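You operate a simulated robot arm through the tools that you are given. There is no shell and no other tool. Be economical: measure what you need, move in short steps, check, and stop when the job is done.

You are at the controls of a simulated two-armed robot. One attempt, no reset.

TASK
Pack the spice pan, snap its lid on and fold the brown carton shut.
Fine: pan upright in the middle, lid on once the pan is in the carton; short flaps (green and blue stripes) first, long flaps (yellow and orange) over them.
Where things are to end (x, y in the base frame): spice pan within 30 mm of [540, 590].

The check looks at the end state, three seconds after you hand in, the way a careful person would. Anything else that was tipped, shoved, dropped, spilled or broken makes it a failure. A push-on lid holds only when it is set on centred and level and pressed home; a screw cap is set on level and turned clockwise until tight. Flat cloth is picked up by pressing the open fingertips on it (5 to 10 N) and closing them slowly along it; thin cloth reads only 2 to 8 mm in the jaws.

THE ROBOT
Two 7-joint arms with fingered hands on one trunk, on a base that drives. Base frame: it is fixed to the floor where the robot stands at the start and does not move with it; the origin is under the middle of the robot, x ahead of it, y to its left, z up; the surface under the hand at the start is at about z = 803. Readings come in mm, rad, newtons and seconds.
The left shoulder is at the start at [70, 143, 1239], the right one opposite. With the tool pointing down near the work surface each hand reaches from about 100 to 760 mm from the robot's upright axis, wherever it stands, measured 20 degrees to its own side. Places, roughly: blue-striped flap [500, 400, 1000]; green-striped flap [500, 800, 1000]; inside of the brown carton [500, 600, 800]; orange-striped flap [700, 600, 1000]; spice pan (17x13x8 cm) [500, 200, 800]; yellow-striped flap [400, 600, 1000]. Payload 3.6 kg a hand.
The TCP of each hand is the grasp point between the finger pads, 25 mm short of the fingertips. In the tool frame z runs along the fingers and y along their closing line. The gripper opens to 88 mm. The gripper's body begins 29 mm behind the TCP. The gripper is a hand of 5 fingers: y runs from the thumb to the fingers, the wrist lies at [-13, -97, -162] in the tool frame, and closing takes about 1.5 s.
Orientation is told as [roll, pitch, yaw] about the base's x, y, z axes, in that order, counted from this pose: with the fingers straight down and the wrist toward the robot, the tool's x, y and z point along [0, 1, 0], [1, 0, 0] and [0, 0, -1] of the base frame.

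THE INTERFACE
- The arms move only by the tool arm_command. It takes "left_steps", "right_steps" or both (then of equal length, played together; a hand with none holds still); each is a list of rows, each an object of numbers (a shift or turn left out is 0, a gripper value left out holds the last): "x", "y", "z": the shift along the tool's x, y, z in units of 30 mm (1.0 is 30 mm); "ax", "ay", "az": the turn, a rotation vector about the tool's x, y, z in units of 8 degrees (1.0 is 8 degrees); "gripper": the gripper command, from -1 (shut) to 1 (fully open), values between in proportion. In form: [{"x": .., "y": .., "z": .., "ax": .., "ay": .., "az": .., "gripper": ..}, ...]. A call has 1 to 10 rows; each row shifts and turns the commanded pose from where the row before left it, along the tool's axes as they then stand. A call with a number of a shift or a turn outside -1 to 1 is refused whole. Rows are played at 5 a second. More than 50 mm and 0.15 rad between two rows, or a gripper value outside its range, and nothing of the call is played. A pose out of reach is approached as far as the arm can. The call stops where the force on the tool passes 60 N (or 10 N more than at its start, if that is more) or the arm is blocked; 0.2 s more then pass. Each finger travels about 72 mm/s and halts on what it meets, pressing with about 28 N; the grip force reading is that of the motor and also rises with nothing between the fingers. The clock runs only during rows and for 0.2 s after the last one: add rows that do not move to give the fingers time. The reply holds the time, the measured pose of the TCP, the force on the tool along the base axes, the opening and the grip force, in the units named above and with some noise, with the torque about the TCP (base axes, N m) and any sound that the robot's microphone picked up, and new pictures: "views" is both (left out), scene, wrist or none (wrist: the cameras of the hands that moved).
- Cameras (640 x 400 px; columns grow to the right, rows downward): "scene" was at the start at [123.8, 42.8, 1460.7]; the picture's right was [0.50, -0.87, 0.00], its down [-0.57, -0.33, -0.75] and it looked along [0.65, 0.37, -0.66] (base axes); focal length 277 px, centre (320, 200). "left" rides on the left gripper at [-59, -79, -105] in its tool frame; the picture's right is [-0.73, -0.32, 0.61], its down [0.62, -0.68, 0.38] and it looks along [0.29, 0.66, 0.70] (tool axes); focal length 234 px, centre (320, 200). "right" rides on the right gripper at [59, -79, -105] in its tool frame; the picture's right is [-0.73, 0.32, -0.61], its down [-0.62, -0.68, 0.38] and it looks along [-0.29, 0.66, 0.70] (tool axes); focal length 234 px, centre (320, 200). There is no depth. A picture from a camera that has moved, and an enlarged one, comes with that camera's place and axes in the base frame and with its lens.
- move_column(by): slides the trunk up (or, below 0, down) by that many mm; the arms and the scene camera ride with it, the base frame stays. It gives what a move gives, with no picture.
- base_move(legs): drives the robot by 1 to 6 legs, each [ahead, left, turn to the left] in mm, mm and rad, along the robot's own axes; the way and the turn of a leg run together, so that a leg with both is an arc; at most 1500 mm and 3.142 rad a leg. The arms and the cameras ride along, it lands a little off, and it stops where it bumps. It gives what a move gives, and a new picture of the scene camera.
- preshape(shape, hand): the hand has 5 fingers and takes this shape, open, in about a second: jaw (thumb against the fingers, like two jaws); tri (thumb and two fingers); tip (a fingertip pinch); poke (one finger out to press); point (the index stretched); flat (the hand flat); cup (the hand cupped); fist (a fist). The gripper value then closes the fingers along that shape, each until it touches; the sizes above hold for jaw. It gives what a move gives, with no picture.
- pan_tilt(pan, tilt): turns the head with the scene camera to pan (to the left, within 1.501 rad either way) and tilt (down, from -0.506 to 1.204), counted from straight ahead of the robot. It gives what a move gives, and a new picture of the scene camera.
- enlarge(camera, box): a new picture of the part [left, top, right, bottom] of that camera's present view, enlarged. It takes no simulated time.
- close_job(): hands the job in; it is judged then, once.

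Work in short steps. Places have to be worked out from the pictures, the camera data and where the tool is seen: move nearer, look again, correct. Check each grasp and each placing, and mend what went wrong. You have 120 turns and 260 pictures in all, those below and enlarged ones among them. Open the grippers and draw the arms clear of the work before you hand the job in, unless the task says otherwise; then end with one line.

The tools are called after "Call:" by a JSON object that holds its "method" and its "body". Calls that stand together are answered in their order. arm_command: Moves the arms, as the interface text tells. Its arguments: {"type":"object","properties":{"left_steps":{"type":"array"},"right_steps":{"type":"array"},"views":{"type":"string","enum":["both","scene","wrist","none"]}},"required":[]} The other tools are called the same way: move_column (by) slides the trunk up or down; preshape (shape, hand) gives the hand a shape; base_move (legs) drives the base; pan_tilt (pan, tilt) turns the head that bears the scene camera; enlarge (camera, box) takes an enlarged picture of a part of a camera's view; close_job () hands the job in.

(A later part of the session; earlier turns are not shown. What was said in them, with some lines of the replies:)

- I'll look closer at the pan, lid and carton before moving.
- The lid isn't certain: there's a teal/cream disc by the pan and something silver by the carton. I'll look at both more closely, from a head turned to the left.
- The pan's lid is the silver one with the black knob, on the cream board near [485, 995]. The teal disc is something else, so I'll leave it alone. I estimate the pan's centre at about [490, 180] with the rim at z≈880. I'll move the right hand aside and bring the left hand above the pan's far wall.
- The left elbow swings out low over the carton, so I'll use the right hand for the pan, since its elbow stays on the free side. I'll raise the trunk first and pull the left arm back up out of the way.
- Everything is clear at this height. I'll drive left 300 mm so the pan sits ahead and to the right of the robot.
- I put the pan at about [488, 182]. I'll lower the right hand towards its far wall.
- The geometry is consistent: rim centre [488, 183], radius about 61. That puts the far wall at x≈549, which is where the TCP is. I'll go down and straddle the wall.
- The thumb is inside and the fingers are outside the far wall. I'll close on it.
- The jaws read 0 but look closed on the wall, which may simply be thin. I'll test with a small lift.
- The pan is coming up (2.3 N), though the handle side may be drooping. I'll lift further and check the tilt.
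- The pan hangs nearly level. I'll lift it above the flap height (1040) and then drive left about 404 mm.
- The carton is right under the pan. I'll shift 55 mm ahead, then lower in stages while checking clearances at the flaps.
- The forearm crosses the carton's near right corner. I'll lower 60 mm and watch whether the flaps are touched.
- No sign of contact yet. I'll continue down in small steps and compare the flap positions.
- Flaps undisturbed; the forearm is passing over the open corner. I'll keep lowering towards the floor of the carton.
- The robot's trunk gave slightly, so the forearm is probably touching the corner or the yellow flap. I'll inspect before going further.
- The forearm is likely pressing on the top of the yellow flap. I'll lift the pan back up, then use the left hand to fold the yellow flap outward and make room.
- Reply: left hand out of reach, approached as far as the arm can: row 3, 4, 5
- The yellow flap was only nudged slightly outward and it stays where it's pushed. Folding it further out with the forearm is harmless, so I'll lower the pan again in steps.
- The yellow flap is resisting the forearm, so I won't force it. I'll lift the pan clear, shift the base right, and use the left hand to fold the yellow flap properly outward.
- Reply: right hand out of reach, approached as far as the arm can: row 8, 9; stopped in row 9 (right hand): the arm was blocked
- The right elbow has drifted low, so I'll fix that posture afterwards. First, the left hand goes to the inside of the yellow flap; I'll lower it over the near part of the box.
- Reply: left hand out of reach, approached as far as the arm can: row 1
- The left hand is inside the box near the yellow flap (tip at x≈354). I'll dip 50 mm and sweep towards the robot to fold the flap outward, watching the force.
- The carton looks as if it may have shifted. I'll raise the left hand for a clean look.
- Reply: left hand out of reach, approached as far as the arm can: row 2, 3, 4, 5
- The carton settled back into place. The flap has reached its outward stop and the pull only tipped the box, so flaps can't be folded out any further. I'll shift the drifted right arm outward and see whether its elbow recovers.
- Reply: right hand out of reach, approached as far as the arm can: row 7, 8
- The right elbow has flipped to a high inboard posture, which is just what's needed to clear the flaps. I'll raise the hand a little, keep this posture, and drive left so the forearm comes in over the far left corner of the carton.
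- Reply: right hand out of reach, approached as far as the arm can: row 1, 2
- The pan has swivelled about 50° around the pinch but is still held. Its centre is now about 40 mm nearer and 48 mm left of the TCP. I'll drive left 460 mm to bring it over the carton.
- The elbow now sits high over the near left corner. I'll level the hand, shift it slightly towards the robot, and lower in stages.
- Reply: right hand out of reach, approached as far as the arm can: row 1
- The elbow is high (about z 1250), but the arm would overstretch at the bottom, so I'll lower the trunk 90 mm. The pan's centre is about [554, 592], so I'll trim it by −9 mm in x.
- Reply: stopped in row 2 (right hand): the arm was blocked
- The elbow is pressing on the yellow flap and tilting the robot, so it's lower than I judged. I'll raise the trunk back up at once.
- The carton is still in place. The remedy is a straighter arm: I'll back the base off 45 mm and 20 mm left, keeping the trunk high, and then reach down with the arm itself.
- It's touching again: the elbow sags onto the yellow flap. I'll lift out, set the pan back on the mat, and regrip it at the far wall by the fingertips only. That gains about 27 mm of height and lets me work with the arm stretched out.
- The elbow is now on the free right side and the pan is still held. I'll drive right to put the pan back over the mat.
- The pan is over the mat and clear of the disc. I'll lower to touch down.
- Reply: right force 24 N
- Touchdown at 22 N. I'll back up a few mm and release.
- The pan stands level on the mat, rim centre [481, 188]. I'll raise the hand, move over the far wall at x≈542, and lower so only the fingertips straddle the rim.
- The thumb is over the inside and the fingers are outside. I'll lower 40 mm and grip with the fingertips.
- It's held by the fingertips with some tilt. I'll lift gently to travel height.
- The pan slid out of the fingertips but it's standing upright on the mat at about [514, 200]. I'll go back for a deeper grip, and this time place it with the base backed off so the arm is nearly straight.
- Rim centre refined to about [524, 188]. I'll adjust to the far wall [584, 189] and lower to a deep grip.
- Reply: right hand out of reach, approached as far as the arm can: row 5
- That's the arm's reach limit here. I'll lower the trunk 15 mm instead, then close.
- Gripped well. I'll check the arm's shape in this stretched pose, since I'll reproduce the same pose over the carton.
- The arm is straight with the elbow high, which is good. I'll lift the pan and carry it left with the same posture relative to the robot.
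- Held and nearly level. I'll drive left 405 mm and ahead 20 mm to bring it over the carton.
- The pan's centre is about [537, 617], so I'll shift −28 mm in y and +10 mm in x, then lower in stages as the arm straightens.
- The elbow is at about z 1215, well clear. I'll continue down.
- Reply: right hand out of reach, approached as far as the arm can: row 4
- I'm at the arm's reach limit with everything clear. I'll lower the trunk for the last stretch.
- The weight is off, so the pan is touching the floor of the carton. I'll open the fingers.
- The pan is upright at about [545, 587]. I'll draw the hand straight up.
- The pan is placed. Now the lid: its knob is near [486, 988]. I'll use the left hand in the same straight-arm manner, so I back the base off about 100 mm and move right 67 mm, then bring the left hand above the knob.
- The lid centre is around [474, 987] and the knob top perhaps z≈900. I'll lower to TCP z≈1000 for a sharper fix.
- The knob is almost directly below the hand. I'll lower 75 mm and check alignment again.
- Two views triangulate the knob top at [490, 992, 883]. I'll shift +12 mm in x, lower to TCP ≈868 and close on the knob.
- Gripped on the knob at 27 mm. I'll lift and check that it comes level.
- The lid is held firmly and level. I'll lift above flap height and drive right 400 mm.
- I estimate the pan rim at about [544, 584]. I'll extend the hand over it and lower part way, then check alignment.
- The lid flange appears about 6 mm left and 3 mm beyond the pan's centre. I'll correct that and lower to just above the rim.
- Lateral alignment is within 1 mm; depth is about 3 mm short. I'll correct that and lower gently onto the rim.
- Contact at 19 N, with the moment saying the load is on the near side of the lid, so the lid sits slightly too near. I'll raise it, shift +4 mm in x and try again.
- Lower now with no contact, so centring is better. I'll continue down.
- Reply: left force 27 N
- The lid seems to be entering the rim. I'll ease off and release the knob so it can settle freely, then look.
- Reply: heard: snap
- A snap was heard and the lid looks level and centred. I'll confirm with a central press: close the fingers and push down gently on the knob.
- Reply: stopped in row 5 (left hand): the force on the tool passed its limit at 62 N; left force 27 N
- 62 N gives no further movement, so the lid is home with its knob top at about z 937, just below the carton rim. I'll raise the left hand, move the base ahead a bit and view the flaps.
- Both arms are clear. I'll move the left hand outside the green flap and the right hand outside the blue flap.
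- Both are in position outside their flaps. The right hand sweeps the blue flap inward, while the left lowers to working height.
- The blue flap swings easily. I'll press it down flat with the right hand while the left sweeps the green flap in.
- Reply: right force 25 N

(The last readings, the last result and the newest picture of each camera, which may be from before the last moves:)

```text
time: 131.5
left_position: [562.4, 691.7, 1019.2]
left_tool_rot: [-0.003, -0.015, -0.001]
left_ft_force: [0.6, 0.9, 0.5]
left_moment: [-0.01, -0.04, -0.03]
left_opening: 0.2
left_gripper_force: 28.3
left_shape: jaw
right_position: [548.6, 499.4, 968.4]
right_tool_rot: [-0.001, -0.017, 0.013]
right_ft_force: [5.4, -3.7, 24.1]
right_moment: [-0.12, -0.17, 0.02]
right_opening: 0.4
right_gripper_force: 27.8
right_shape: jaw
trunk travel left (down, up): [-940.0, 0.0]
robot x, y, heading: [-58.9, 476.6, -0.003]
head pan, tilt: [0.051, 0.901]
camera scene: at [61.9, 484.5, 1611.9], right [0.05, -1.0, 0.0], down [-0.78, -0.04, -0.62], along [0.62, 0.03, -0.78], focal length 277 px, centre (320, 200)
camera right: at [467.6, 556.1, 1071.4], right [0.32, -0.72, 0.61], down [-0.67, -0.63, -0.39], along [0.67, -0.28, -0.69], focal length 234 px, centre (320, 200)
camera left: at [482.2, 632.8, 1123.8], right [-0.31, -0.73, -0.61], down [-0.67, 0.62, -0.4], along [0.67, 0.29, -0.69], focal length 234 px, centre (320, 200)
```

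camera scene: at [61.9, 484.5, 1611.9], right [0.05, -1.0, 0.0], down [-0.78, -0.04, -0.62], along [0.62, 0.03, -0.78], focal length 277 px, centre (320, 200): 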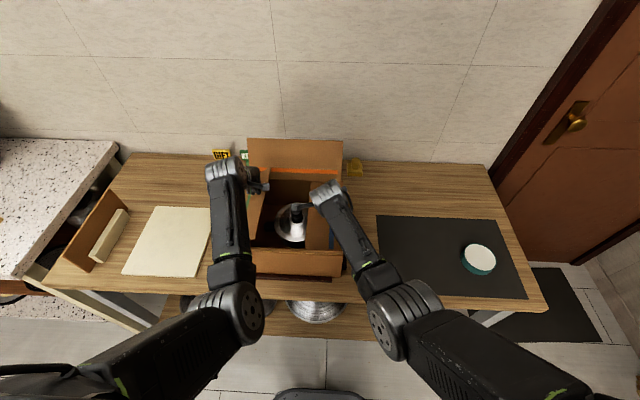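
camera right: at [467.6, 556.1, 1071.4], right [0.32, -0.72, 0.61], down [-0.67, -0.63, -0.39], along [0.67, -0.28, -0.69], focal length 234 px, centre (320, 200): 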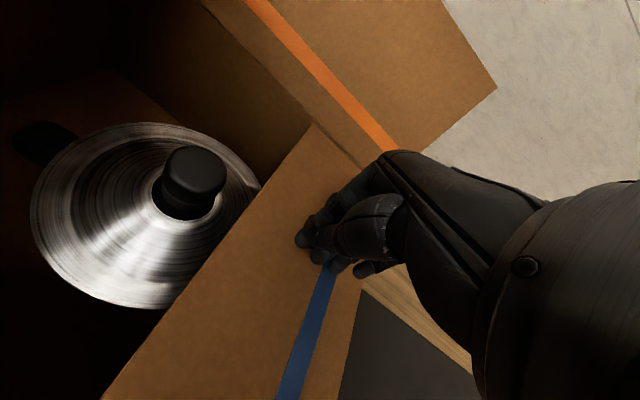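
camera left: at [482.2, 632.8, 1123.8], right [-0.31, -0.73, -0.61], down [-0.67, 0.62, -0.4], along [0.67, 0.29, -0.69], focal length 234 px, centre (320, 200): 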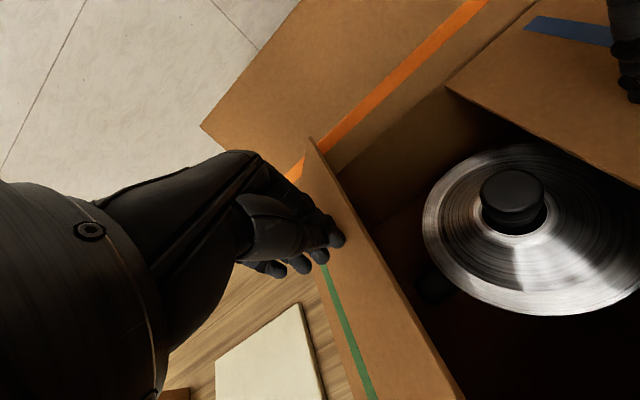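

The blue flap is flat against its stop. Now I'll press the green flap down too.

Call:
{"method": "arm_command", "body": {"left_steps": [{"x": -0.3, "z": 0.2}, {"z": 0.4}, {"z": 0.4}, {"z": 0.4}, {"z": 0.2}, {}], "right_steps": [{"z": -0.1}, {}, {}, {}, {}, {}], "views": "both"}}

```text
time: 132.9
left_position: [566.4, 684.6, 969.2]
left_tool_rot: [-0.002, -0.017, -0.001]
left_ft_force: [3.1, 1.2, 7.8]
left_moment: [0.08, -0.09, -0.05]
left_opening: 0.1
left_gripper_force: 28.3
left_shape: jaw
right_position: [548.2, 495.6, 969.1]
right_tool_rot: [-0.007, -0.011, 0.013]
right_ft_force: [0.8, 0.9, 6.5]
right_moment: [0.02, -0.04, -0.05]
right_opening: 0.1
right_gripper_force: 28.1
right_shape: jaw
trunk travel left (down, up): [-940.0, 0.0]
robot x, y, heading: [-60.2, 482.5, -0.002]
head pan, tilt: [0.051, 0.901]
camera scene: at [63.9, 485.9, 1611.7], right [0.05, -1.0, 0.0], down [-0.78, -0.04, -0.62], along [0.62, 0.03, -0.78], focal length 277 px, centre (320, 200)
camera right: at [468.5, 555.3, 1072.3], right [0.32, -0.72, 0.62], down [-0.67, -0.63, -0.39], along [0.67, -0.29, -0.69], focal length 234 px, centre (320, 200)
camera left: at [484.9, 626.3, 1073.8], right [-0.31, -0.73, -0.61], down [-0.67, 0.62, -0.4], along [0.67, 0.29, -0.69], focal length 234 px, centre (320, 200)
```

scene: 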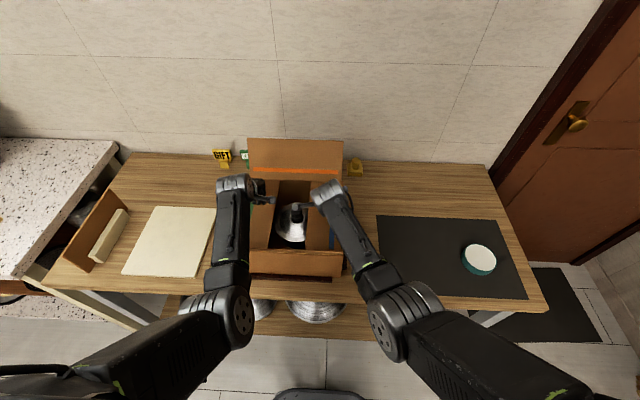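
right: 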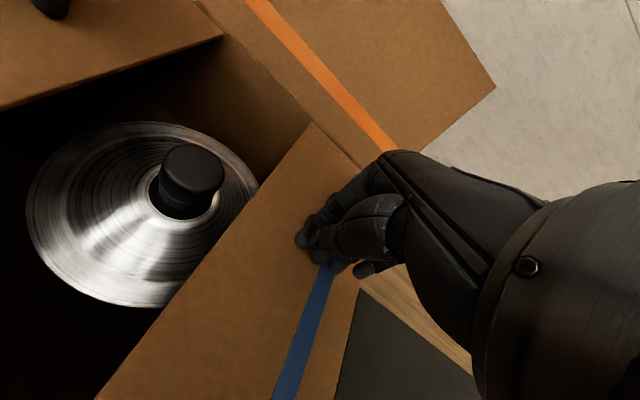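
left: 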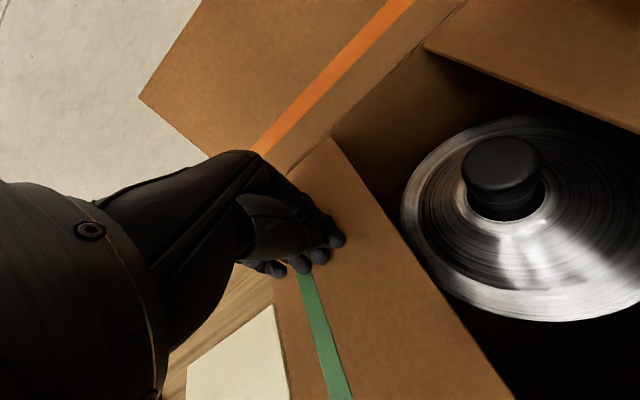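

Both short flaps are flat. I'll lift the left hand slightly to see whether the green flap stays down.

Call:
{"method": "arm_command", "body": {"left_steps": [{"z": -0.9}, {"z": -0.9}, {"z": -0.9}, {}], "views": "wrist"}}

```text
time: 133.9
left_position: [563.2, 683.6, 1052.8]
left_tool_rot: [-0.002, -0.014, -0.003]
left_ft_force: [-0.8, 0.8, 0.1]
left_moment: [0.01, -0.04, 0.02]
left_opening: 0.3
left_gripper_force: 27.6
left_shape: jaw
right_position: [550.4, 496.9, 970.7]
right_tool_rot: [-0.006, -0.012, 0.014]
right_ft_force: [3.8, 1.1, 13.4]
right_moment: [0.01, -0.09, 0.0]
right_opening: 0.0
right_gripper_force: 28.2
right_shape: jaw
trunk travel left (down, up): [-940.0, 0.0]
robot x, y, heading: [-59.8, 481.8, 0.002]
head pan, tilt: [0.051, 0.901]
camera left: at [482.7, 625.0, 1156.1], right [-0.31, -0.73, -0.61], down [-0.67, 0.62, -0.39], along [0.67, 0.29, -0.69], focal length 234 px, centre (320, 200)
```

left: 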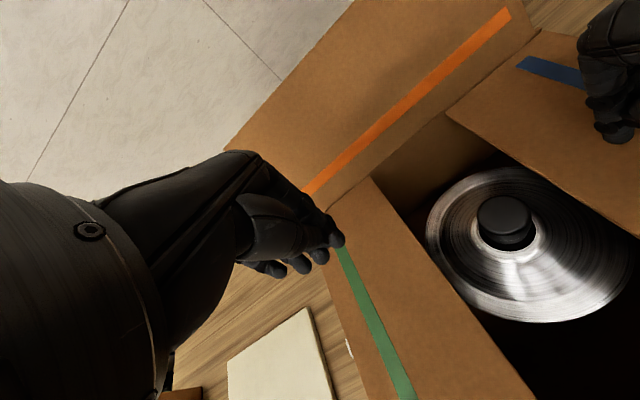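

The green flap stays down. I'll lift the right hand away, raise the left hand over the orange flap, and move the base ahead for reach.

Call:
{"method": "arm_command", "body": {"left_steps": [{"z": -0.8}, {"z": -0.8}, {"z": -0.8}, {"z": -0.8}, {"z": -0.6}, {}, {}, {}, {}], "right_steps": [{"z": -0.5}, {"z": -0.8}, {"z": -0.8}, {"z": -0.8}, {"x": -0.8, "z": -0.5}, {"x": -0.9}, {"x": -0.9}, {"x": -0.9}, {"x": -0.9}], "views": "none"}}

Call:
{"method": "base_move", "body": {"legs": [[75, 0, 0]]}}

```text
time: 135.9
left_position: [575.3, 707.1, 1156.1]
left_tool_rot: [0.025, -0.021, 0.026]
left_ft_force: [-0.2, 0.9, -0.2]
left_moment: [-0.03, 0.0, 0.01]
left_opening: 0.0
left_gripper_force: 27.8
left_shape: jaw
left hand out of reach, approached as far as the arm can: row 4, 5
right_position: [549.4, 369.6, 1069.9]
right_tool_rot: [0.004, -0.008, 0.016]
right_ft_force: [-0.9, 0.3, 0.2]
right_moment: [0.02, 0.0, 0.0]
right_opening: 0.0
right_gripper_force: 27.8
right_shape: jaw
trunk travel left (down, up): [-940.0, 0.0]
robot x, y, heading: [-58.0, 479.8, 0.001]
head pan, tilt: [0.051, 0.901]
```

```text
time: 136.9
left_position: [643.1, 709.0, 1159.4]
left_tool_rot: [0.028, -0.026, 0.027]
left_ft_force: [0.1, -1.1, 0.4]
left_moment: [-0.01, 0.0, -0.01]
left_opening: 0.1
left_gripper_force: 27.8
left_shape: jaw
right_position: [618.5, 371.0, 1073.8]
right_tool_rot: [0.001, -0.012, 0.017]
right_ft_force: [0.3, 0.4, -0.3]
right_moment: [-0.02, 0.0, 0.01]
right_opening: 0.1
right_gripper_force: 28.3
right_shape: jaw
trunk travel left (down, up): [-940.0, 0.0]
robot x, y, heading: [12.4, 481.9, -0.002]
head pan, tilt: [0.051, 0.901]
camera scene: at [132.5, 486.0, 1612.2], right [0.05, -1.0, 0.0], down [-0.78, -0.04, -0.62], along [0.62, 0.03, -0.78], focal length 277 px, centre (320, 200)
```

scene: 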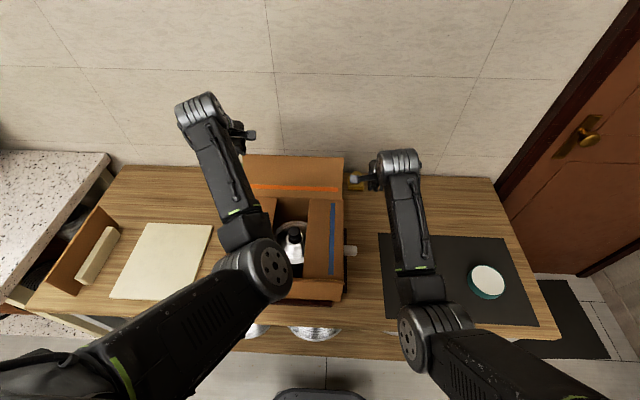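

The blue flap stays flat. I'll take the left hand over and behind the orange flap, with a bit more base advance.

Call:
{"method": "base_move", "body": {"legs": [[30, 0, 0]]}}

Call:
{"method": "arm_command", "body": {"left_steps": [{"y": 0.8, "x": -0.5}, {"y": 0.8, "x": -0.5}, {"y": 0.8, "x": -0.5, "z": 0.3}, {"y": 0.3, "x": -0.5, "z": 0.5}, {}], "views": "both"}}

```text
time: 137.8
left_position: [674.7, 712.5, 1159.6]
left_tool_rot: [0.032, -0.026, 0.033]
left_ft_force: [-0.9, -0.8, 0.1]
left_moment: [0.0, -0.02, -0.01]
left_opening: 0.1
left_gripper_force: 28.1
left_shape: jaw
right_position: [650.9, 371.3, 1072.5]
right_tool_rot: [0.0, -0.013, 0.016]
right_ft_force: [-0.1, 0.6, 0.9]
right_moment: [0.02, -0.02, -0.02]
right_opening: 0.0
right_gripper_force: 28.5
right_shape: jaw
trunk travel left (down, up): [-940.0, 0.0]
robot x, y, heading: [46.1, 479.2, 0.0]
head pan, tilt: [0.051, 0.901]
camera scene: at [164.4, 485.9, 1612.0], right [0.05, -1.0, 0.0], down [-0.78, -0.04, -0.62], along [0.62, 0.03, -0.78], focal length 277 px, centre (320, 200)
```

scene: 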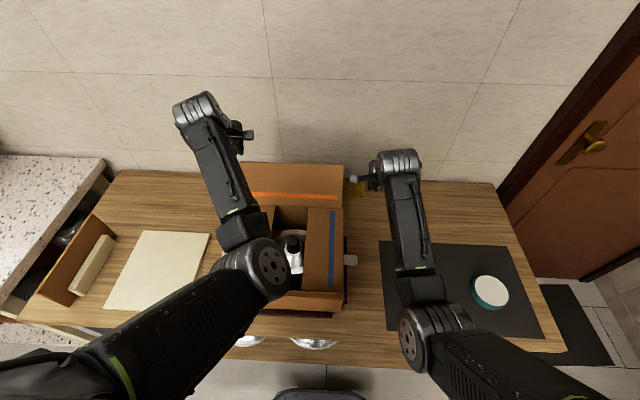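

```text
time: 139.0
left_position: [763.4, 656.4, 1132.9]
left_tool_rot: [0.032, -0.024, 0.033]
left_ft_force: [-0.2, 0.6, 0.0]
left_moment: [0.02, 0.01, 0.01]
left_opening: 0.0
left_gripper_force: 27.8
left_shape: jaw
right_position: [654.9, 370.8, 1069.9]
right_tool_rot: [0.001, -0.009, 0.017]
right_ft_force: [-0.5, 0.4, 0.0]
right_moment: [0.01, -0.05, -0.01]
right_opening: 0.2
right_gripper_force: 27.4
right_shape: jaw
trunk travel left (down, up): [-940.0, 0.0]
robot x, y, heading: [44.6, 479.2, 0.003]
head pan, tilt: [0.051, 0.901]
camera scene: at [169.8, 485.8, 1611.5], right [0.05, -1.0, 0.0], down [-0.78, -0.04, -0.62], along [0.62, 0.03, -0.78], focal length 277 px, centre (320, 200)
camera left: at [684.0, 591.3, 1235.0], right [-0.28, -0.72, -0.64], down [-0.69, 0.61, -0.38], along [0.66, 0.34, -0.67], focal length 234 px, centre (320, 200)
```

scene: 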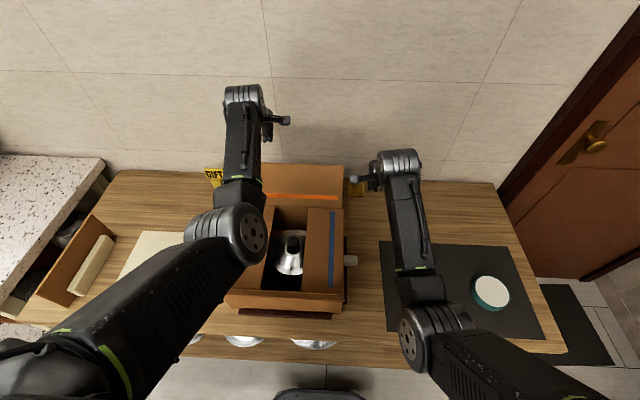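
left: 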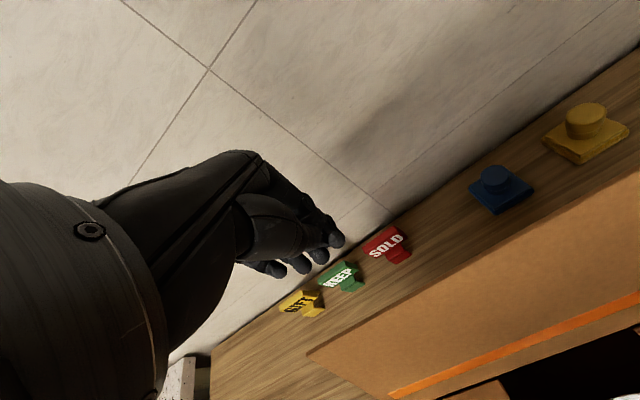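

The hand is behind the orange flap (tip at x≈724). I'll lower and pull it towards me.

Call:
{"method": "arm_command", "body": {"left_steps": [{"z": 0.9}, {"z": 0.9}, {"z": 0.9}, {"z": 0.6}, {"y": -0.8}, {"y": -0.8}, {"y": -0.8}, {"y": -0.8}, {"y": -0.8}, {}], "views": "both"}}

```text
time: 141.2
left_position: [643.9, 655.5, 1031.2]
left_tool_rot: [0.033, -0.021, 0.033]
left_ft_force: [0.3, 0.0, 0.5]
left_moment: [0.0, 0.02, 0.0]
left_opening: 0.3
left_gripper_force: 27.5
left_shape: jaw
right_position: [655.2, 371.6, 1070.4]
right_tool_rot: [0.001, -0.007, 0.015]
right_ft_force: [-0.2, 0.1, 0.5]
right_moment: [0.01, 0.0, 0.02]
right_opening: 0.0
right_gripper_force: 28.0
right_shape: jaw
trunk travel left (down, up): [-940.0, 0.0]
robot x, y, heading: [42.5, 483.5, -0.005]
head pan, tilt: [0.051, 0.901]
camera scene: at [171.8, 486.0, 1611.4], right [0.05, -1.0, 0.0], down [-0.78, -0.04, -0.62], along [0.62, 0.03, -0.78], focal length 277 px, centre (320, 200)
camera left: at [565.3, 590.9, 1133.6], right [-0.29, -0.72, -0.64], down [-0.69, 0.61, -0.38], along [0.66, 0.34, -0.67], focal length 234 px, centre (320, 200)
```

scene: 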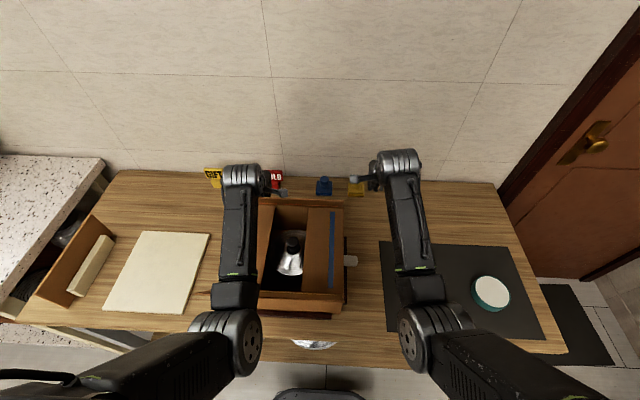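
left: 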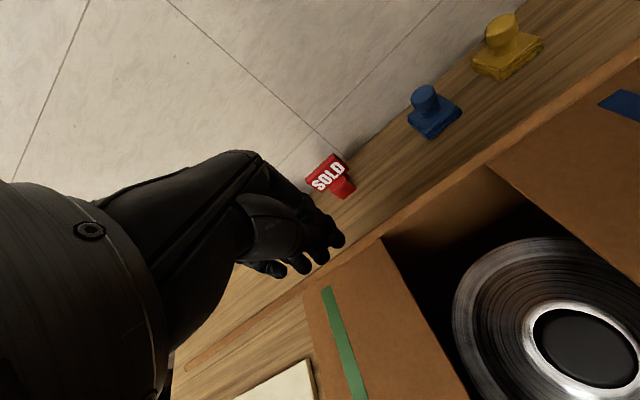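

The orange flap is about upright. I'll keep pulling, then press it down.

Call:
{"method": "arm_command", "body": {"left_steps": [{"y": -0.7}, {"y": -0.7}, {"y": -0.3, "z": 0.3}, {"z": 0.4}, {"z": 0.4}, {"z": 0.4}, {"z": 0.3}, {}], "views": "both"}}

```text
time: 143.0
left_position: [595.5, 656.7, 975.1]
left_tool_rot: [0.034, -0.022, 0.032]
left_ft_force: [-0.2, 0.0, 0.3]
left_moment: [0.02, -0.03, -0.01]
left_opening: 0.0
left_gripper_force: 28.5
left_shape: jaw
right_position: [655.4, 370.7, 1070.7]
right_tool_rot: [0.001, -0.008, 0.016]
right_ft_force: [-0.2, 0.4, -0.7]
right_moment: [0.02, 0.02, -0.01]
right_opening: 0.0
right_gripper_force: 27.9
right_shape: jaw
trunk travel left (down, up): [-940.0, 0.0]
robot x, y, heading: [45.8, 483.1, 0.003]
head pan, tilt: [0.051, 0.901]
camera scene: at [171.0, 485.8, 1611.4], right [0.05, -1.0, 0.0], down [-0.78, -0.04, -0.62], along [0.62, 0.03, -0.78], focal length 277 px, centre (320, 200)
camera left: at [517.4, 591.2, 1077.8], right [-0.29, -0.71, -0.64], down [-0.69, 0.61, -0.38], along [0.66, 0.34, -0.67], focal length 234 px, centre (320, 200)
```

scene: 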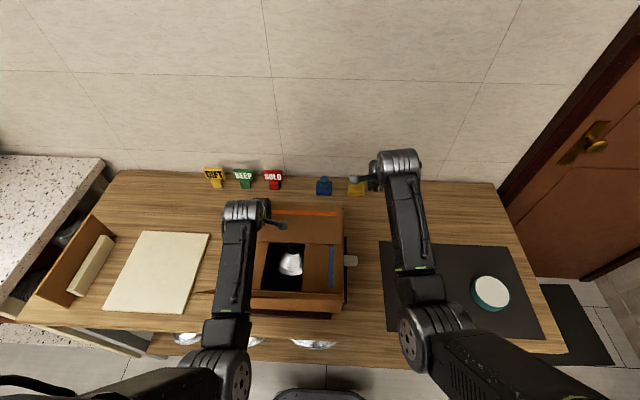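
left: 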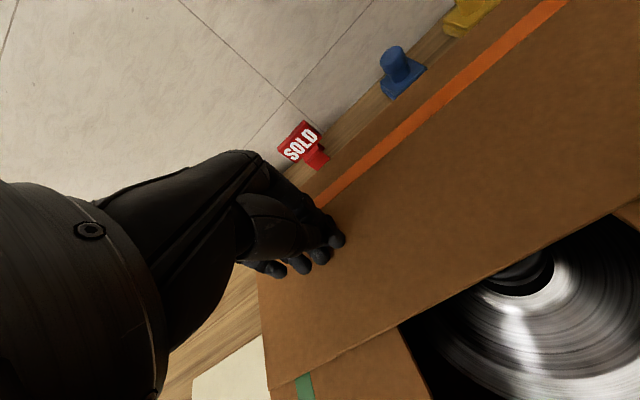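

The orange flap has folded over. I'll press it a little to seat it.

Call:
{"method": "arm_command", "body": {"left_steps": [{"z": 0.2}, {"z": 0.15}, {"z": 0.1}, {}], "views": "none"}}

Call:
{"method": "enlarge", "body": {"camera": "scene", "box": [190, 190, 360, 330]}}

```text
time: 143.9
left_position: [601.6, 654.5, 972.1]
left_tool_rot: [0.032, -0.049, 0.037]
left_ft_force: [0.8, -2.4, 20.7]
left_moment: [-0.21, 0.0, 0.02]
left_opening: 0.0
left_gripper_force: 28.3
left_shape: jaw
right_position: [653.8, 369.9, 1070.8]
right_tool_rot: [0.002, -0.01, 0.018]
right_ft_force: [-0.4, -0.3, -0.3]
right_moment: [-0.01, 0.03, -0.02]
right_opening: 0.0
right_gripper_force: 28.2
right_shape: jaw
trunk travel left (down, up): [-940.0, 0.0]
robot x, y, heading: [46.4, 481.2, 0.003]
head pan, tilt: [0.051, 0.901]
stopped in row 4 (left hand): the force on the tool passed its limit at 62 N (the readings are from after the stop); the commanded pose is now the measured one
```

```text
2.86 times, centred on (275, 260) of scene
camera zoom: at [169.1, 485.1, 1611.2], right [0.05, -1.0, 0.0], down [-0.78, -0.04, -0.62], along [0.62, 0.03, -0.78], focal length 792 px, centre (449, 29)
```

zoom: 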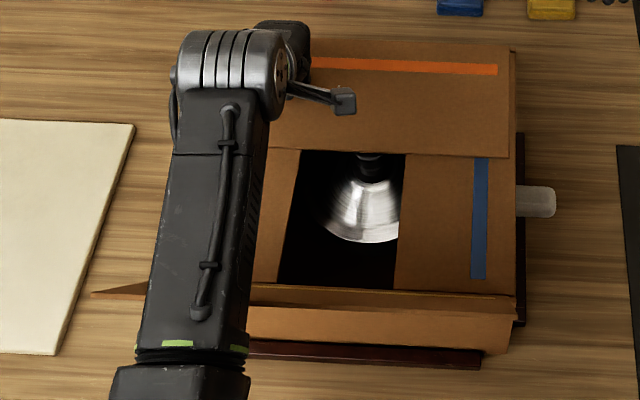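

The orange flap lies flat over the short ones. I'll raise the left hand, back the base off, and come at the yellow flap from the outside.

Call:
{"method": "arm_command", "body": {"left_steps": [{"z": -0.6}, {"z": -0.9}, {"z": -0.9}, {"z": -0.9}, {"z": -0.9}, {"z": -0.9}, {"z": -0.6}], "views": "none"}}

Call:
{"method": "base_move", "body": {"legs": [[-240, 0, 0]]}}

```text
time: 145.3
left_position: [598.8, 738.6, 1106.4]
left_tool_rot: [0.212, -0.049, 0.093]
left_ft_force: [0.5, 0.3, 0.2]
left_moment: [-0.02, 0.01, 0.05]
left_opening: 0.1
left_gripper_force: 27.9
left_shape: jaw
left hand out of reach, approached as far as the arm can: row 6, 7
right_position: [655.8, 371.7, 1069.3]
right_tool_rot: [0.001, -0.01, 0.017]
right_ft_force: [0.1, 0.3, 0.5]
right_moment: [0.0, 0.0, 0.03]
right_opening: 0.1
right_gripper_force: 27.7
right_shape: jaw
trunk travel left (down, up): [-940.0, 0.0]
robot x, y, heading: [43.5, 483.0, -0.001]
head pan, tilt: [0.051, 0.901]
stopped in row 7 (left hand): the arm was blocked; the commanded pose is now the measured one
```

```text
time: 147.1
left_position: [355.7, 735.2, 1106.3]
left_tool_rot: [0.213, -0.047, 0.092]
left_ft_force: [1.1, -0.2, -0.4]
left_moment: [0.01, 0.02, -0.02]
left_opening: 0.0
left_gripper_force: 27.4
left_shape: jaw
right_position: [415.7, 372.3, 1069.5]
right_tool_rot: [0.001, -0.007, 0.018]
right_ft_force: [0.5, 0.0, 0.3]
right_moment: [0.01, -0.04, 0.03]
right_opening: 0.1
right_gripper_force: 27.6
right_shape: jaw
trunk travel left (down, up): [-940.0, 0.0]
robot x, y, heading: [-196.4, 484.5, -0.001]
head pan, tilt: [0.051, 0.901]
camera scene: at [-67.7, 486.0, 1611.2], right [0.05, -1.0, 0.0], down [-0.78, -0.04, -0.62], along [0.62, 0.03, -0.78], focal length 277 px, centre (320, 200)
```

scene: 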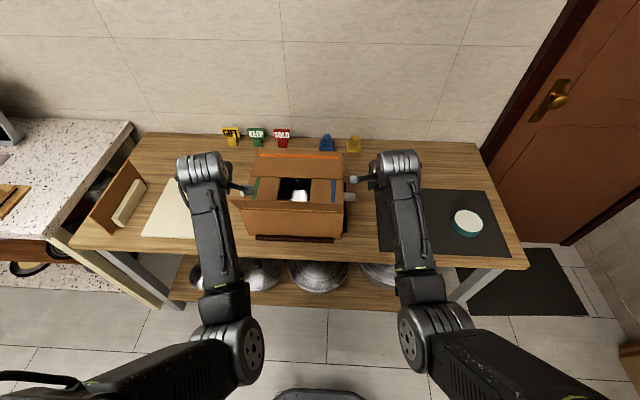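

All three folded flaps stay down. I'll bring the right hand round to the outside of the yellow flap and move the left aside.

Call:
{"method": "arm_command", "body": {"right_steps": [{"y": -0.9}, {"y": -0.9}, {"y": -0.9}, {"y": -0.9}, {"y": -0.8, "z": 0.5}, {"z": 0.6}, {"x": 0.8, "z": 0.3}, {"x": 0.8}, {"x": 0.9}, {"x": 0.9}], "left_steps": [{"x": 0.6}, {"x": 0.6}, {"x": 0.6}, {"x": 0.5}, {}, {}, {}, {}, {}, {}], "views": "scene"}}

```text
time: 149.0
left_position: [348.9, 813.9, 1126.6]
left_tool_rot: [0.23, -0.054, 0.102]
left_ft_force: [-0.4, 0.5, 0.1]
left_moment: [0.02, 0.0, -0.02]
left_opening: 0.2
left_gripper_force: 28.2
left_shape: jaw
right_position: [285.7, 369.3, 1008.5]
right_tool_rot: [-0.162, -0.016, 0.013]
right_ft_force: [-0.9, 0.3, 0.3]
right_moment: [-0.01, -0.03, 0.03]
right_opening: 0.1
right_gripper_force: 28.1
right_shape: jaw
trunk travel left (down, up): [-940.0, 0.0]
robot x, y, heading: [-196.8, 485.5, 0.003]
head pan, tilt: [0.051, 0.901]
stopped in row 9 (right hand): the arm was blocked; the commanded pose is now the measured one
camera scene: at [-70.4, 486.4, 1611.4], right [0.05, -1.0, 0.0], down [-0.78, -0.04, -0.62], along [0.62, 0.03, -0.78], focal length 277 px, centre (320, 200)
```

scene: 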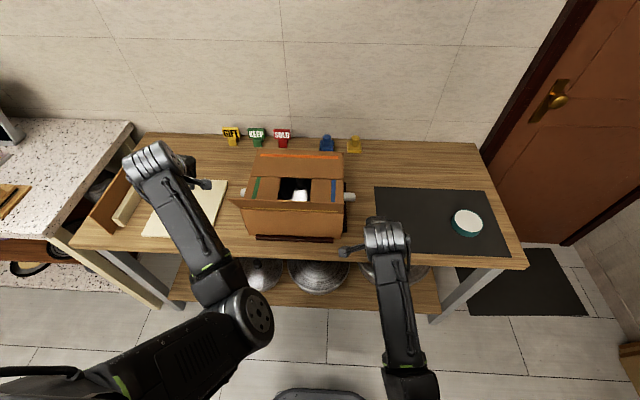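

The arm is at a joint limit, so I'll use the base instead: drive left 175 mm to bring the hand in front of the yellow flap.

Call:
{"method": "base_move", "body": {"legs": [[0, 185, 0]]}}

Call:
{"method": "enlarge", "body": {"camera": "right", "box": [0, 0, 640, 400]}}

```text
time: 150.6
left_position: [348.7, 996.5, 1126.5]
left_tool_rot: [0.231, -0.055, 0.1]
left_ft_force: [0.1, -0.3, -0.4]
left_moment: [0.02, 0.0, 0.02]
left_opening: 0.2
left_gripper_force: 27.9
left_shape: jaw
right_position: [286.1, 555.0, 1009.4]
right_tool_rot: [-0.158, -0.016, 0.009]
right_ft_force: [-0.1, 1.0, -0.1]
right_moment: [0.01, -0.01, -0.02]
right_opening: 0.1
right_gripper_force: 28.4
right_shape: jaw
trunk travel left (down, up): [-940.0, 0.0]
robot x, y, heading: [-198.3, 668.0, -0.003]
head pan, tilt: [0.051, 0.901]
camera scene: at [-70.5, 669.5, 1611.4], right [0.05, -1.0, 0.0], down [-0.78, -0.04, -0.62], along [0.62, 0.03, -0.78], focal length 277 px, centre (320, 200)
```

scene: 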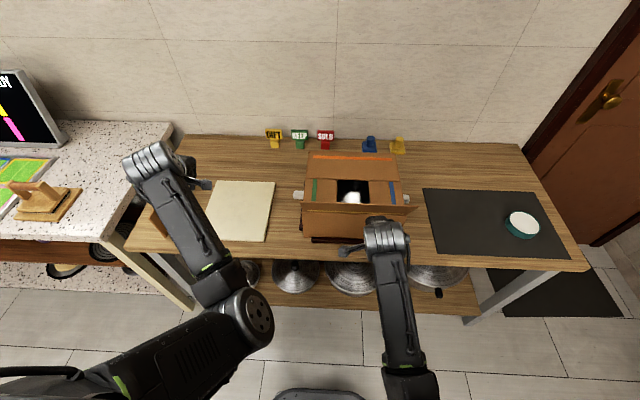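

```text
1.00 times, centred on (320, 200) of right (not enlarged: the box is as wide or as high as the picture)
camera zoom: at [204.0, 628.7, 1102.5], right [0.32, -0.62, 0.72], down [-0.67, -0.68, -0.29], along [0.67, -0.39, -0.63], focal length 234 px, centre (320, 200)
```

zoom: 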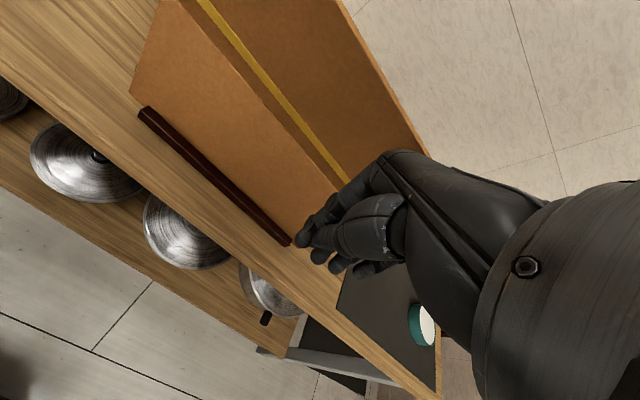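

The hand is in front of the yellow flap's outer face. I'll drive ahead to fold it inward.

Call:
{"method": "base_move", "body": {"legs": [[130, 0, 0]]}}

Call:
{"method": "enlarge", "body": {"camera": "right", "box": [0, 0, 640, 400]}}

```text
time: 151.8
left_position: [474.9, 1000.6, 1126.5]
left_tool_rot: [0.23, -0.056, 0.104]
left_ft_force: [-0.3, -0.6, -0.3]
left_moment: [0.03, -0.01, 0.0]
left_opening: 0.1
left_gripper_force: 28.1
left_shape: jaw
right_position: [412.2, 557.6, 1012.3]
right_tool_rot: [-0.162, -0.016, 0.012]
right_ft_force: [0.1, -0.3, -0.4]
right_moment: [-0.01, 0.01, 0.02]
right_opening: 0.0
right_gripper_force: 27.9
right_shape: jaw
trunk travel left (down, up): [-940.0, 0.0]
robot x, y, heading: [-64.1, 669.9, 0.001]
head pan, tilt: [0.051, 0.901]
camera scene: at [55.1, 673.3, 1611.7], right [0.05, -1.0, 0.0], down [-0.78, -0.04, -0.62], along [0.62, 0.03, -0.78], focal length 277 px, centre (320, 200)
```

scene: 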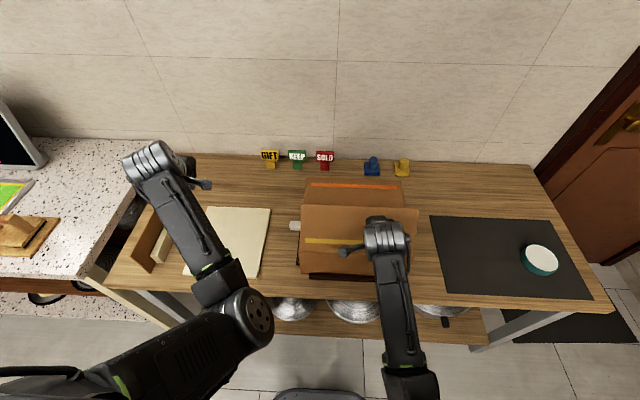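

```text
1.00 times, centred on (320, 200) of right (not enlarged: the box is as wide or as high as the picture)
camera zoom: at [330.5, 631.1, 1103.2], right [0.32, -0.61, 0.72], down [-0.67, -0.69, -0.29], along [0.67, -0.39, -0.63], focal length 234 px, centre (320, 200)
```

zoom: 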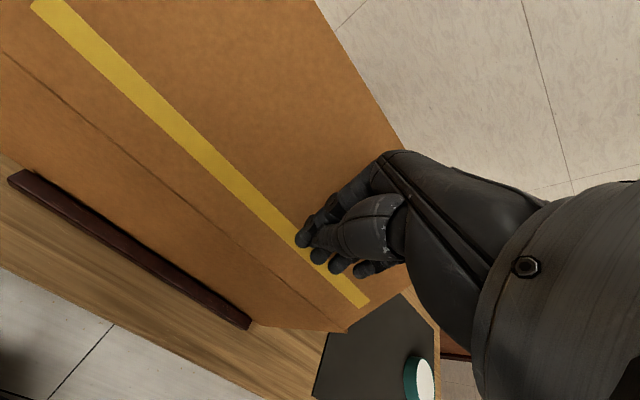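

It's folding inward. I'll continue ahead 65 mm and then lower the trunk to press it down.

Call:
{"method": "base_move", "body": {"legs": [[65, 0, 0]]}}

Call:
{"method": "move_column", "body": {"by": -35}}

Call:
{"method": "enlarge", "body": {"camera": "right", "box": [0, 0, 640, 400]}}

```text
time: 152.8
left_position: [535.6, 1001.1, 1129.6]
left_tool_rot: [0.23, -0.062, 0.103]
left_ft_force: [-0.1, -0.5, -0.4]
left_moment: [-0.01, -0.04, 0.01]
left_opening: 0.0
left_gripper_force: 27.9
left_shape: jaw
right_position: [473.4, 556.5, 1012.9]
right_tool_rot: [-0.162, -0.021, 0.012]
right_ft_force: [-0.3, -0.7, 0.4]
right_moment: [0.0, 0.02, -0.01]
right_opening: 0.0
right_gripper_force: 28.6
right_shape: jaw
trunk travel left (down, up): [-940.0, 0.0]
robot x, y, heading: [-3.2, 667.9, 0.0]
head pan, tilt: [0.051, 0.901]
camera scene: at [113.6, 673.2, 1612.2], right [0.05, -1.0, 0.0], down [-0.78, -0.04, -0.63], along [0.62, 0.03, -0.78], focal length 277 px, centre (320, 200)
```

scene: 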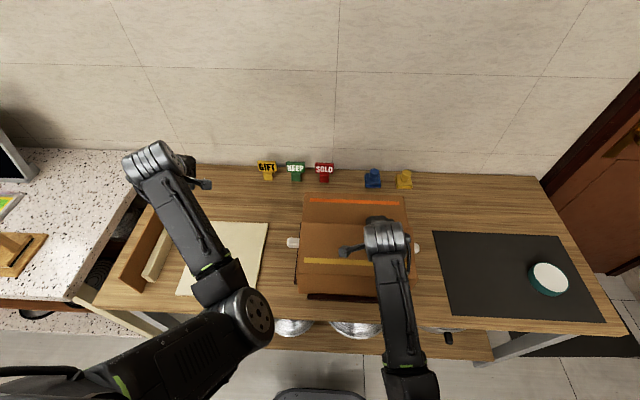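

```text
time: 153.6
left_position: [541.4, 1001.5, 1091.6]
left_tool_rot: [0.233, -0.054, 0.103]
left_ft_force: [1.0, -0.1, 0.1]
left_moment: [0.0, -0.03, -0.02]
left_opening: 0.0
left_gripper_force: 28.3
left_shape: jaw
right_position: [478.8, 555.2, 974.5]
right_tool_rot: [-0.163, -0.014, 0.013]
right_ft_force: [-2.3, -0.3, 2.4]
right_moment: [0.01, 0.04, 0.0]
right_opening: 0.0
right_gripper_force: 28.4
right_shape: jaw
trunk travel left (down, up): [-905.0, 35.0]
robot x, y, heading: [-5.5, 671.5, -0.001]
head pan, tilt: [0.051, 0.901]
```

```text
1.00 times, centred on (320, 200) of right (not enlarged: the box is as wide or as high as the picture)
camera zoom: at [397.1, 630.9, 1067.3], right [0.32, -0.61, 0.72], down [-0.67, -0.69, -0.29], along [0.67, -0.39, -0.63], focal length 234 px, centre (320, 200)
```

zoom: 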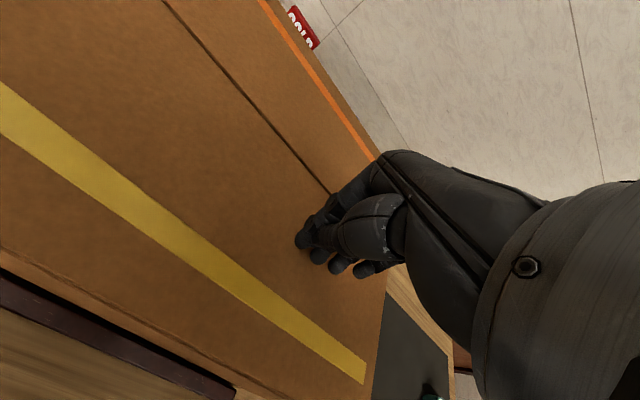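

The yellow flap is nearly flat and meets the orange one. I'll press a few mm more.

Call:
{"method": "move_column", "body": {"by": -6}}

```text
time: 154.2
left_position: [538.8, 1001.4, 1086.4]
left_tool_rot: [0.231, -0.056, 0.104]
left_ft_force: [0.8, -0.4, 0.2]
left_moment: [0.02, -0.02, 0.0]
left_opening: 0.1
left_gripper_force: 28.1
left_shape: jaw
right_position: [478.6, 555.9, 973.5]
right_tool_rot: [-0.163, -0.027, 0.011]
right_ft_force: [7.5, -2.8, 43.6]
right_moment: [0.14, -0.37, -0.05]
right_opening: 0.0
right_gripper_force: 28.0
right_shape: jaw
trunk travel left (down, up): [-899.0, 41.0]
robot x, y, heading: [-2.8, 665.1, -0.002]
head pan, tilt: [0.051, 0.901]
```

Pressed at 44 N and the flap is against its stop. I'll raise the trunk and the hand, then inspect.

Call:
{"method": "move_column", "body": {"by": 41}}

Call:
{"method": "arm_command", "body": {"right_steps": [{"z": -0.6}, {"z": -0.8}, {"z": -0.8}, {}], "views": "scene"}}

Call:
{"method": "base_move", "body": {"legs": [[-180, 0, 0]]}}

Call:
{"method": "enlarge", "body": {"camera": "scene", "box": [270, 120, 450, 280]}}

```text
time: 155.0
left_position: [540.6, 1002.4, 1125.7]
left_tool_rot: [0.231, -0.053, 0.105]
left_ft_force: [-0.6, -0.3, 0.1]
left_moment: [-0.01, 0.0, -0.01]
left_opening: 0.0
left_gripper_force: 28.1
left_shape: jaw
right_position: [478.2, 556.3, 1008.5]
right_tool_rot: [-0.164, -0.015, 0.012]
right_ft_force: [0.0, -0.2, -0.2]
right_moment: [-0.01, -0.01, 0.0]
right_opening: 0.2
right_gripper_force: 27.4
right_shape: jaw
trunk travel left (down, up): [-940.0, 0.0]
robot x, y, heading: [-6.6, 668.7, 0.003]
head pan, tilt: [0.051, 0.901]
```

```text
time: 156.1
left_position: [541.1, 1001.8, 1126.1]
left_tool_rot: [0.232, -0.055, 0.105]
left_ft_force: [0.6, 0.0, 0.8]
left_moment: [-0.02, 0.0, 0.01]
left_opening: 0.0
left_gripper_force: 28.1
left_shape: jaw
right_position: [475.7, 516.5, 1058.8]
right_tool_rot: [-0.304, -0.003, 0.006]
right_ft_force: [0.1, 0.1, -0.1]
right_moment: [0.0, -0.01, 0.03]
right_opening: 0.1
right_gripper_force: 28.0
right_shape: jaw
trunk travel left (down, up): [-940.0, 0.0]
robot x, y, heading: [-5.0, 667.3, 0.004]
head pan, tilt: [0.051, 0.901]
stopped in row 4 (right hand): the arm was blocked; the commanded pose is now the measured one
camera scene: at [121.8, 673.4, 1611.5], right [0.05, -1.0, 0.0], down [-0.78, -0.04, -0.62], along [0.62, 0.03, -0.78], focal length 277 px, centre (320, 200)
```

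scene: 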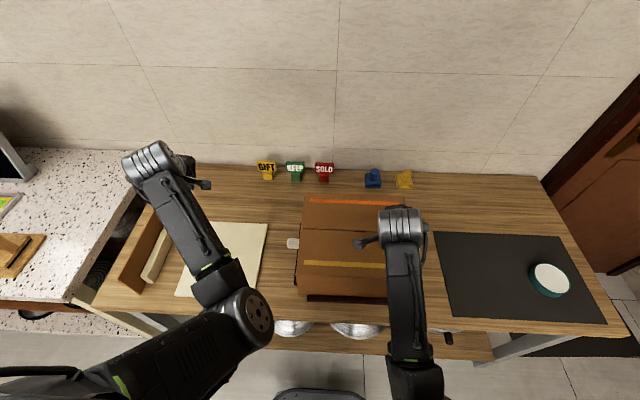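

```text
time: 157.6
left_position: [368.1, 1001.9, 1125.3]
left_tool_rot: [0.232, -0.052, 0.106]
left_ft_force: [-0.5, -0.2, 0.4]
left_moment: [0.0, 0.01, 0.02]
left_opening: 0.0
left_gripper_force: 28.3
left_shape: jaw
right_position: [302.2, 518.1, 1057.9]
right_tool_rot: [-0.302, 0.001, 0.007]
right_ft_force: [0.2, -0.6, 0.1]
right_moment: [0.01, 0.02, 0.01]
right_opening: 0.0
right_gripper_force: 27.8
right_shape: jaw
trunk travel left (down, up): [-940.0, 0.0]
robot x, y, heading: [-181.5, 667.9, 0.002]
head pan, tilt: [0.051, 0.901]
camera scene: at [-48.9, 673.4, 1611.0], right [0.05, -1.0, 0.0], down [-0.78, -0.04, -0.62], along [0.62, 0.03, -0.79], focal length 277 px, centre (320, 200)
```

scene: 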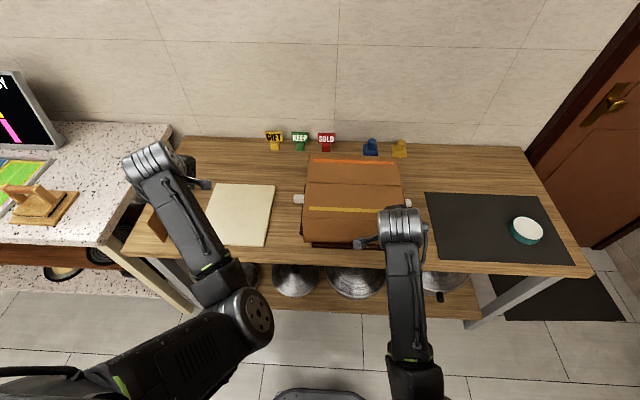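

```text
2.50 times, centred on (360, 200) of scene
camera zoom: at [-48.9, 673.4, 1611.0], right [0.05, -1.0, 0.0], down [-0.78, -0.04, -0.62], along [0.62, 0.03, -0.79], focal length 693 px, centre (220, 200)
```

zoom: 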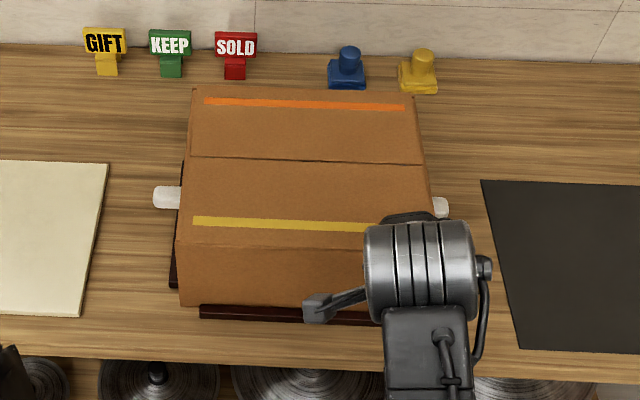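

The carton is shut: long flaps meet flat over the short ones. I'll open the hands, back away, and take a last look.

Call:
{"method": "base_move", "body": {"legs": [[-150, -60, 0]]}}

Call:
{"method": "arm_command", "body": {"left_steps": [{"gripper": 0.8}, {}, {}, {}, {}], "right_steps": [{"gripper": 0.8}, {}, {}, {}, {}], "views": "scene"}}

Call:
{"method": "enlarge", "body": {"camera": "scene", "box": [230, 90, 410, 240]}}

```text
time: 159.0
left_position: [216.8, 943.2, 1124.0]
left_tool_rot: [0.233, -0.052, 0.105]
left_ft_force: [-0.3, 0.0, 0.3]
left_moment: [0.02, 0.03, -0.02]
left_opening: 0.0
left_gripper_force: 28.3
left_shape: jaw
right_position: [150.4, 457.8, 1056.7]
right_tool_rot: [-0.304, 0.0, 0.006]
right_ft_force: [0.2, -0.7, 0.4]
right_moment: [0.03, -0.01, 0.01]
right_opening: 0.0
right_gripper_force: 28.1
right_shape: jaw
trunk travel left (down, up): [-940.0, 0.0]
robot x, y, heading: [-331.1, 609.7, 0.004]
head pan, tilt: [0.051, 0.901]
camera scene: at [-201.3, 615.2, 1611.1], right [0.05, -1.0, 0.0], down [-0.78, -0.04, -0.62], along [0.62, 0.03, -0.79], focal length 277 px, centre (320, 200)
```

scene: 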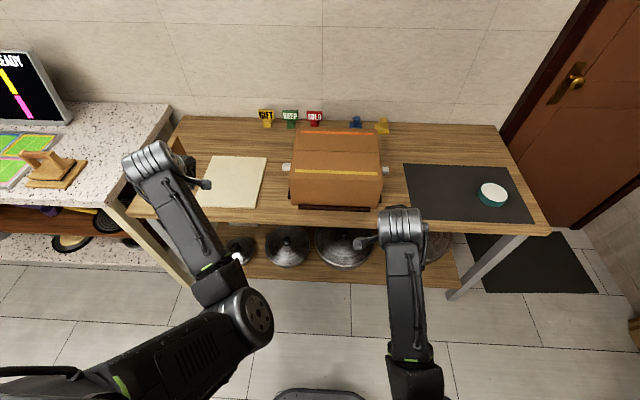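

```text
time: 160.2
left_position: [213.2, 941.5, 1126.3]
left_tool_rot: [0.232, -0.054, 0.105]
left_ft_force: [-0.8, -0.1, -0.1]
left_moment: [-0.01, 0.02, 0.0]
left_opening: 79.5
left_gripper_force: 0.1
left_shape: jaw
right_position: [149.2, 457.6, 1058.9]
right_tool_rot: [-0.304, -0.002, 0.007]
right_ft_force: [0.0, -1.0, -0.1]
right_moment: [0.01, -0.02, 0.0]
right_opening: 79.1
right_gripper_force: 0.0
right_shape: jaw
trunk travel left (down, up): [-940.0, 0.0]
robot x, y, heading: [-328.8, 608.5, 0.008]
head pan, tilt: [0.051, 0.901]
camera scene: at [-204.0, 614.0, 1611.4], right [0.05, -1.0, 0.0], down [-0.78, -0.04, -0.62], along [0.62, 0.03, -0.78], focal length 277 px, centre (320, 200)
```

scene: 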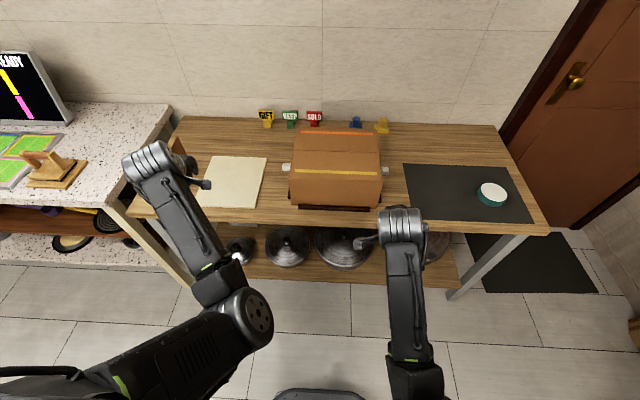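

```text
2.67 times, centred on (320, 165) of scene
camera zoom: at [-204.0, 614.0, 1611.4], right [0.05, -1.0, 0.0], down [-0.78, -0.04, -0.62], along [0.62, 0.03, -0.78], focal length 739 px, centre (320, 293)
```

zoom: 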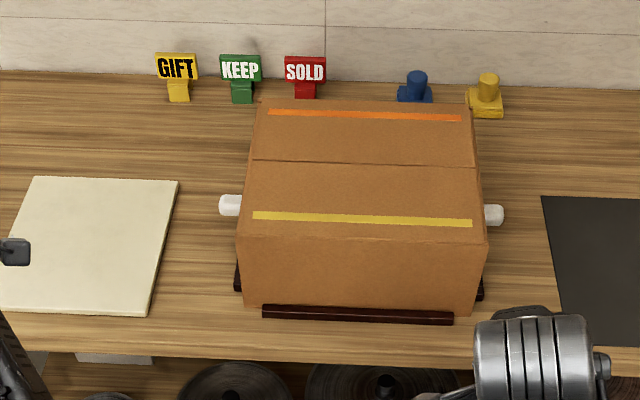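

The carton is shut flat between its rails, the other items look undisturbed, and both hands are open and clear. I'm handing in.

Call:
{"method": "close_job", "body": {}}

```text
The job is handed in.
```

I packed the spice pan upright at about [545, 587], snapped its lid on inside the carton (snap heard, and it did not give under a 62 N press), folded the short flaps and then the long flaps over them, and handed in with both hands open and clear; earlier the pan slipped a few centimetres back onto the mat and the carton was tipped briefly, and both settled upright.
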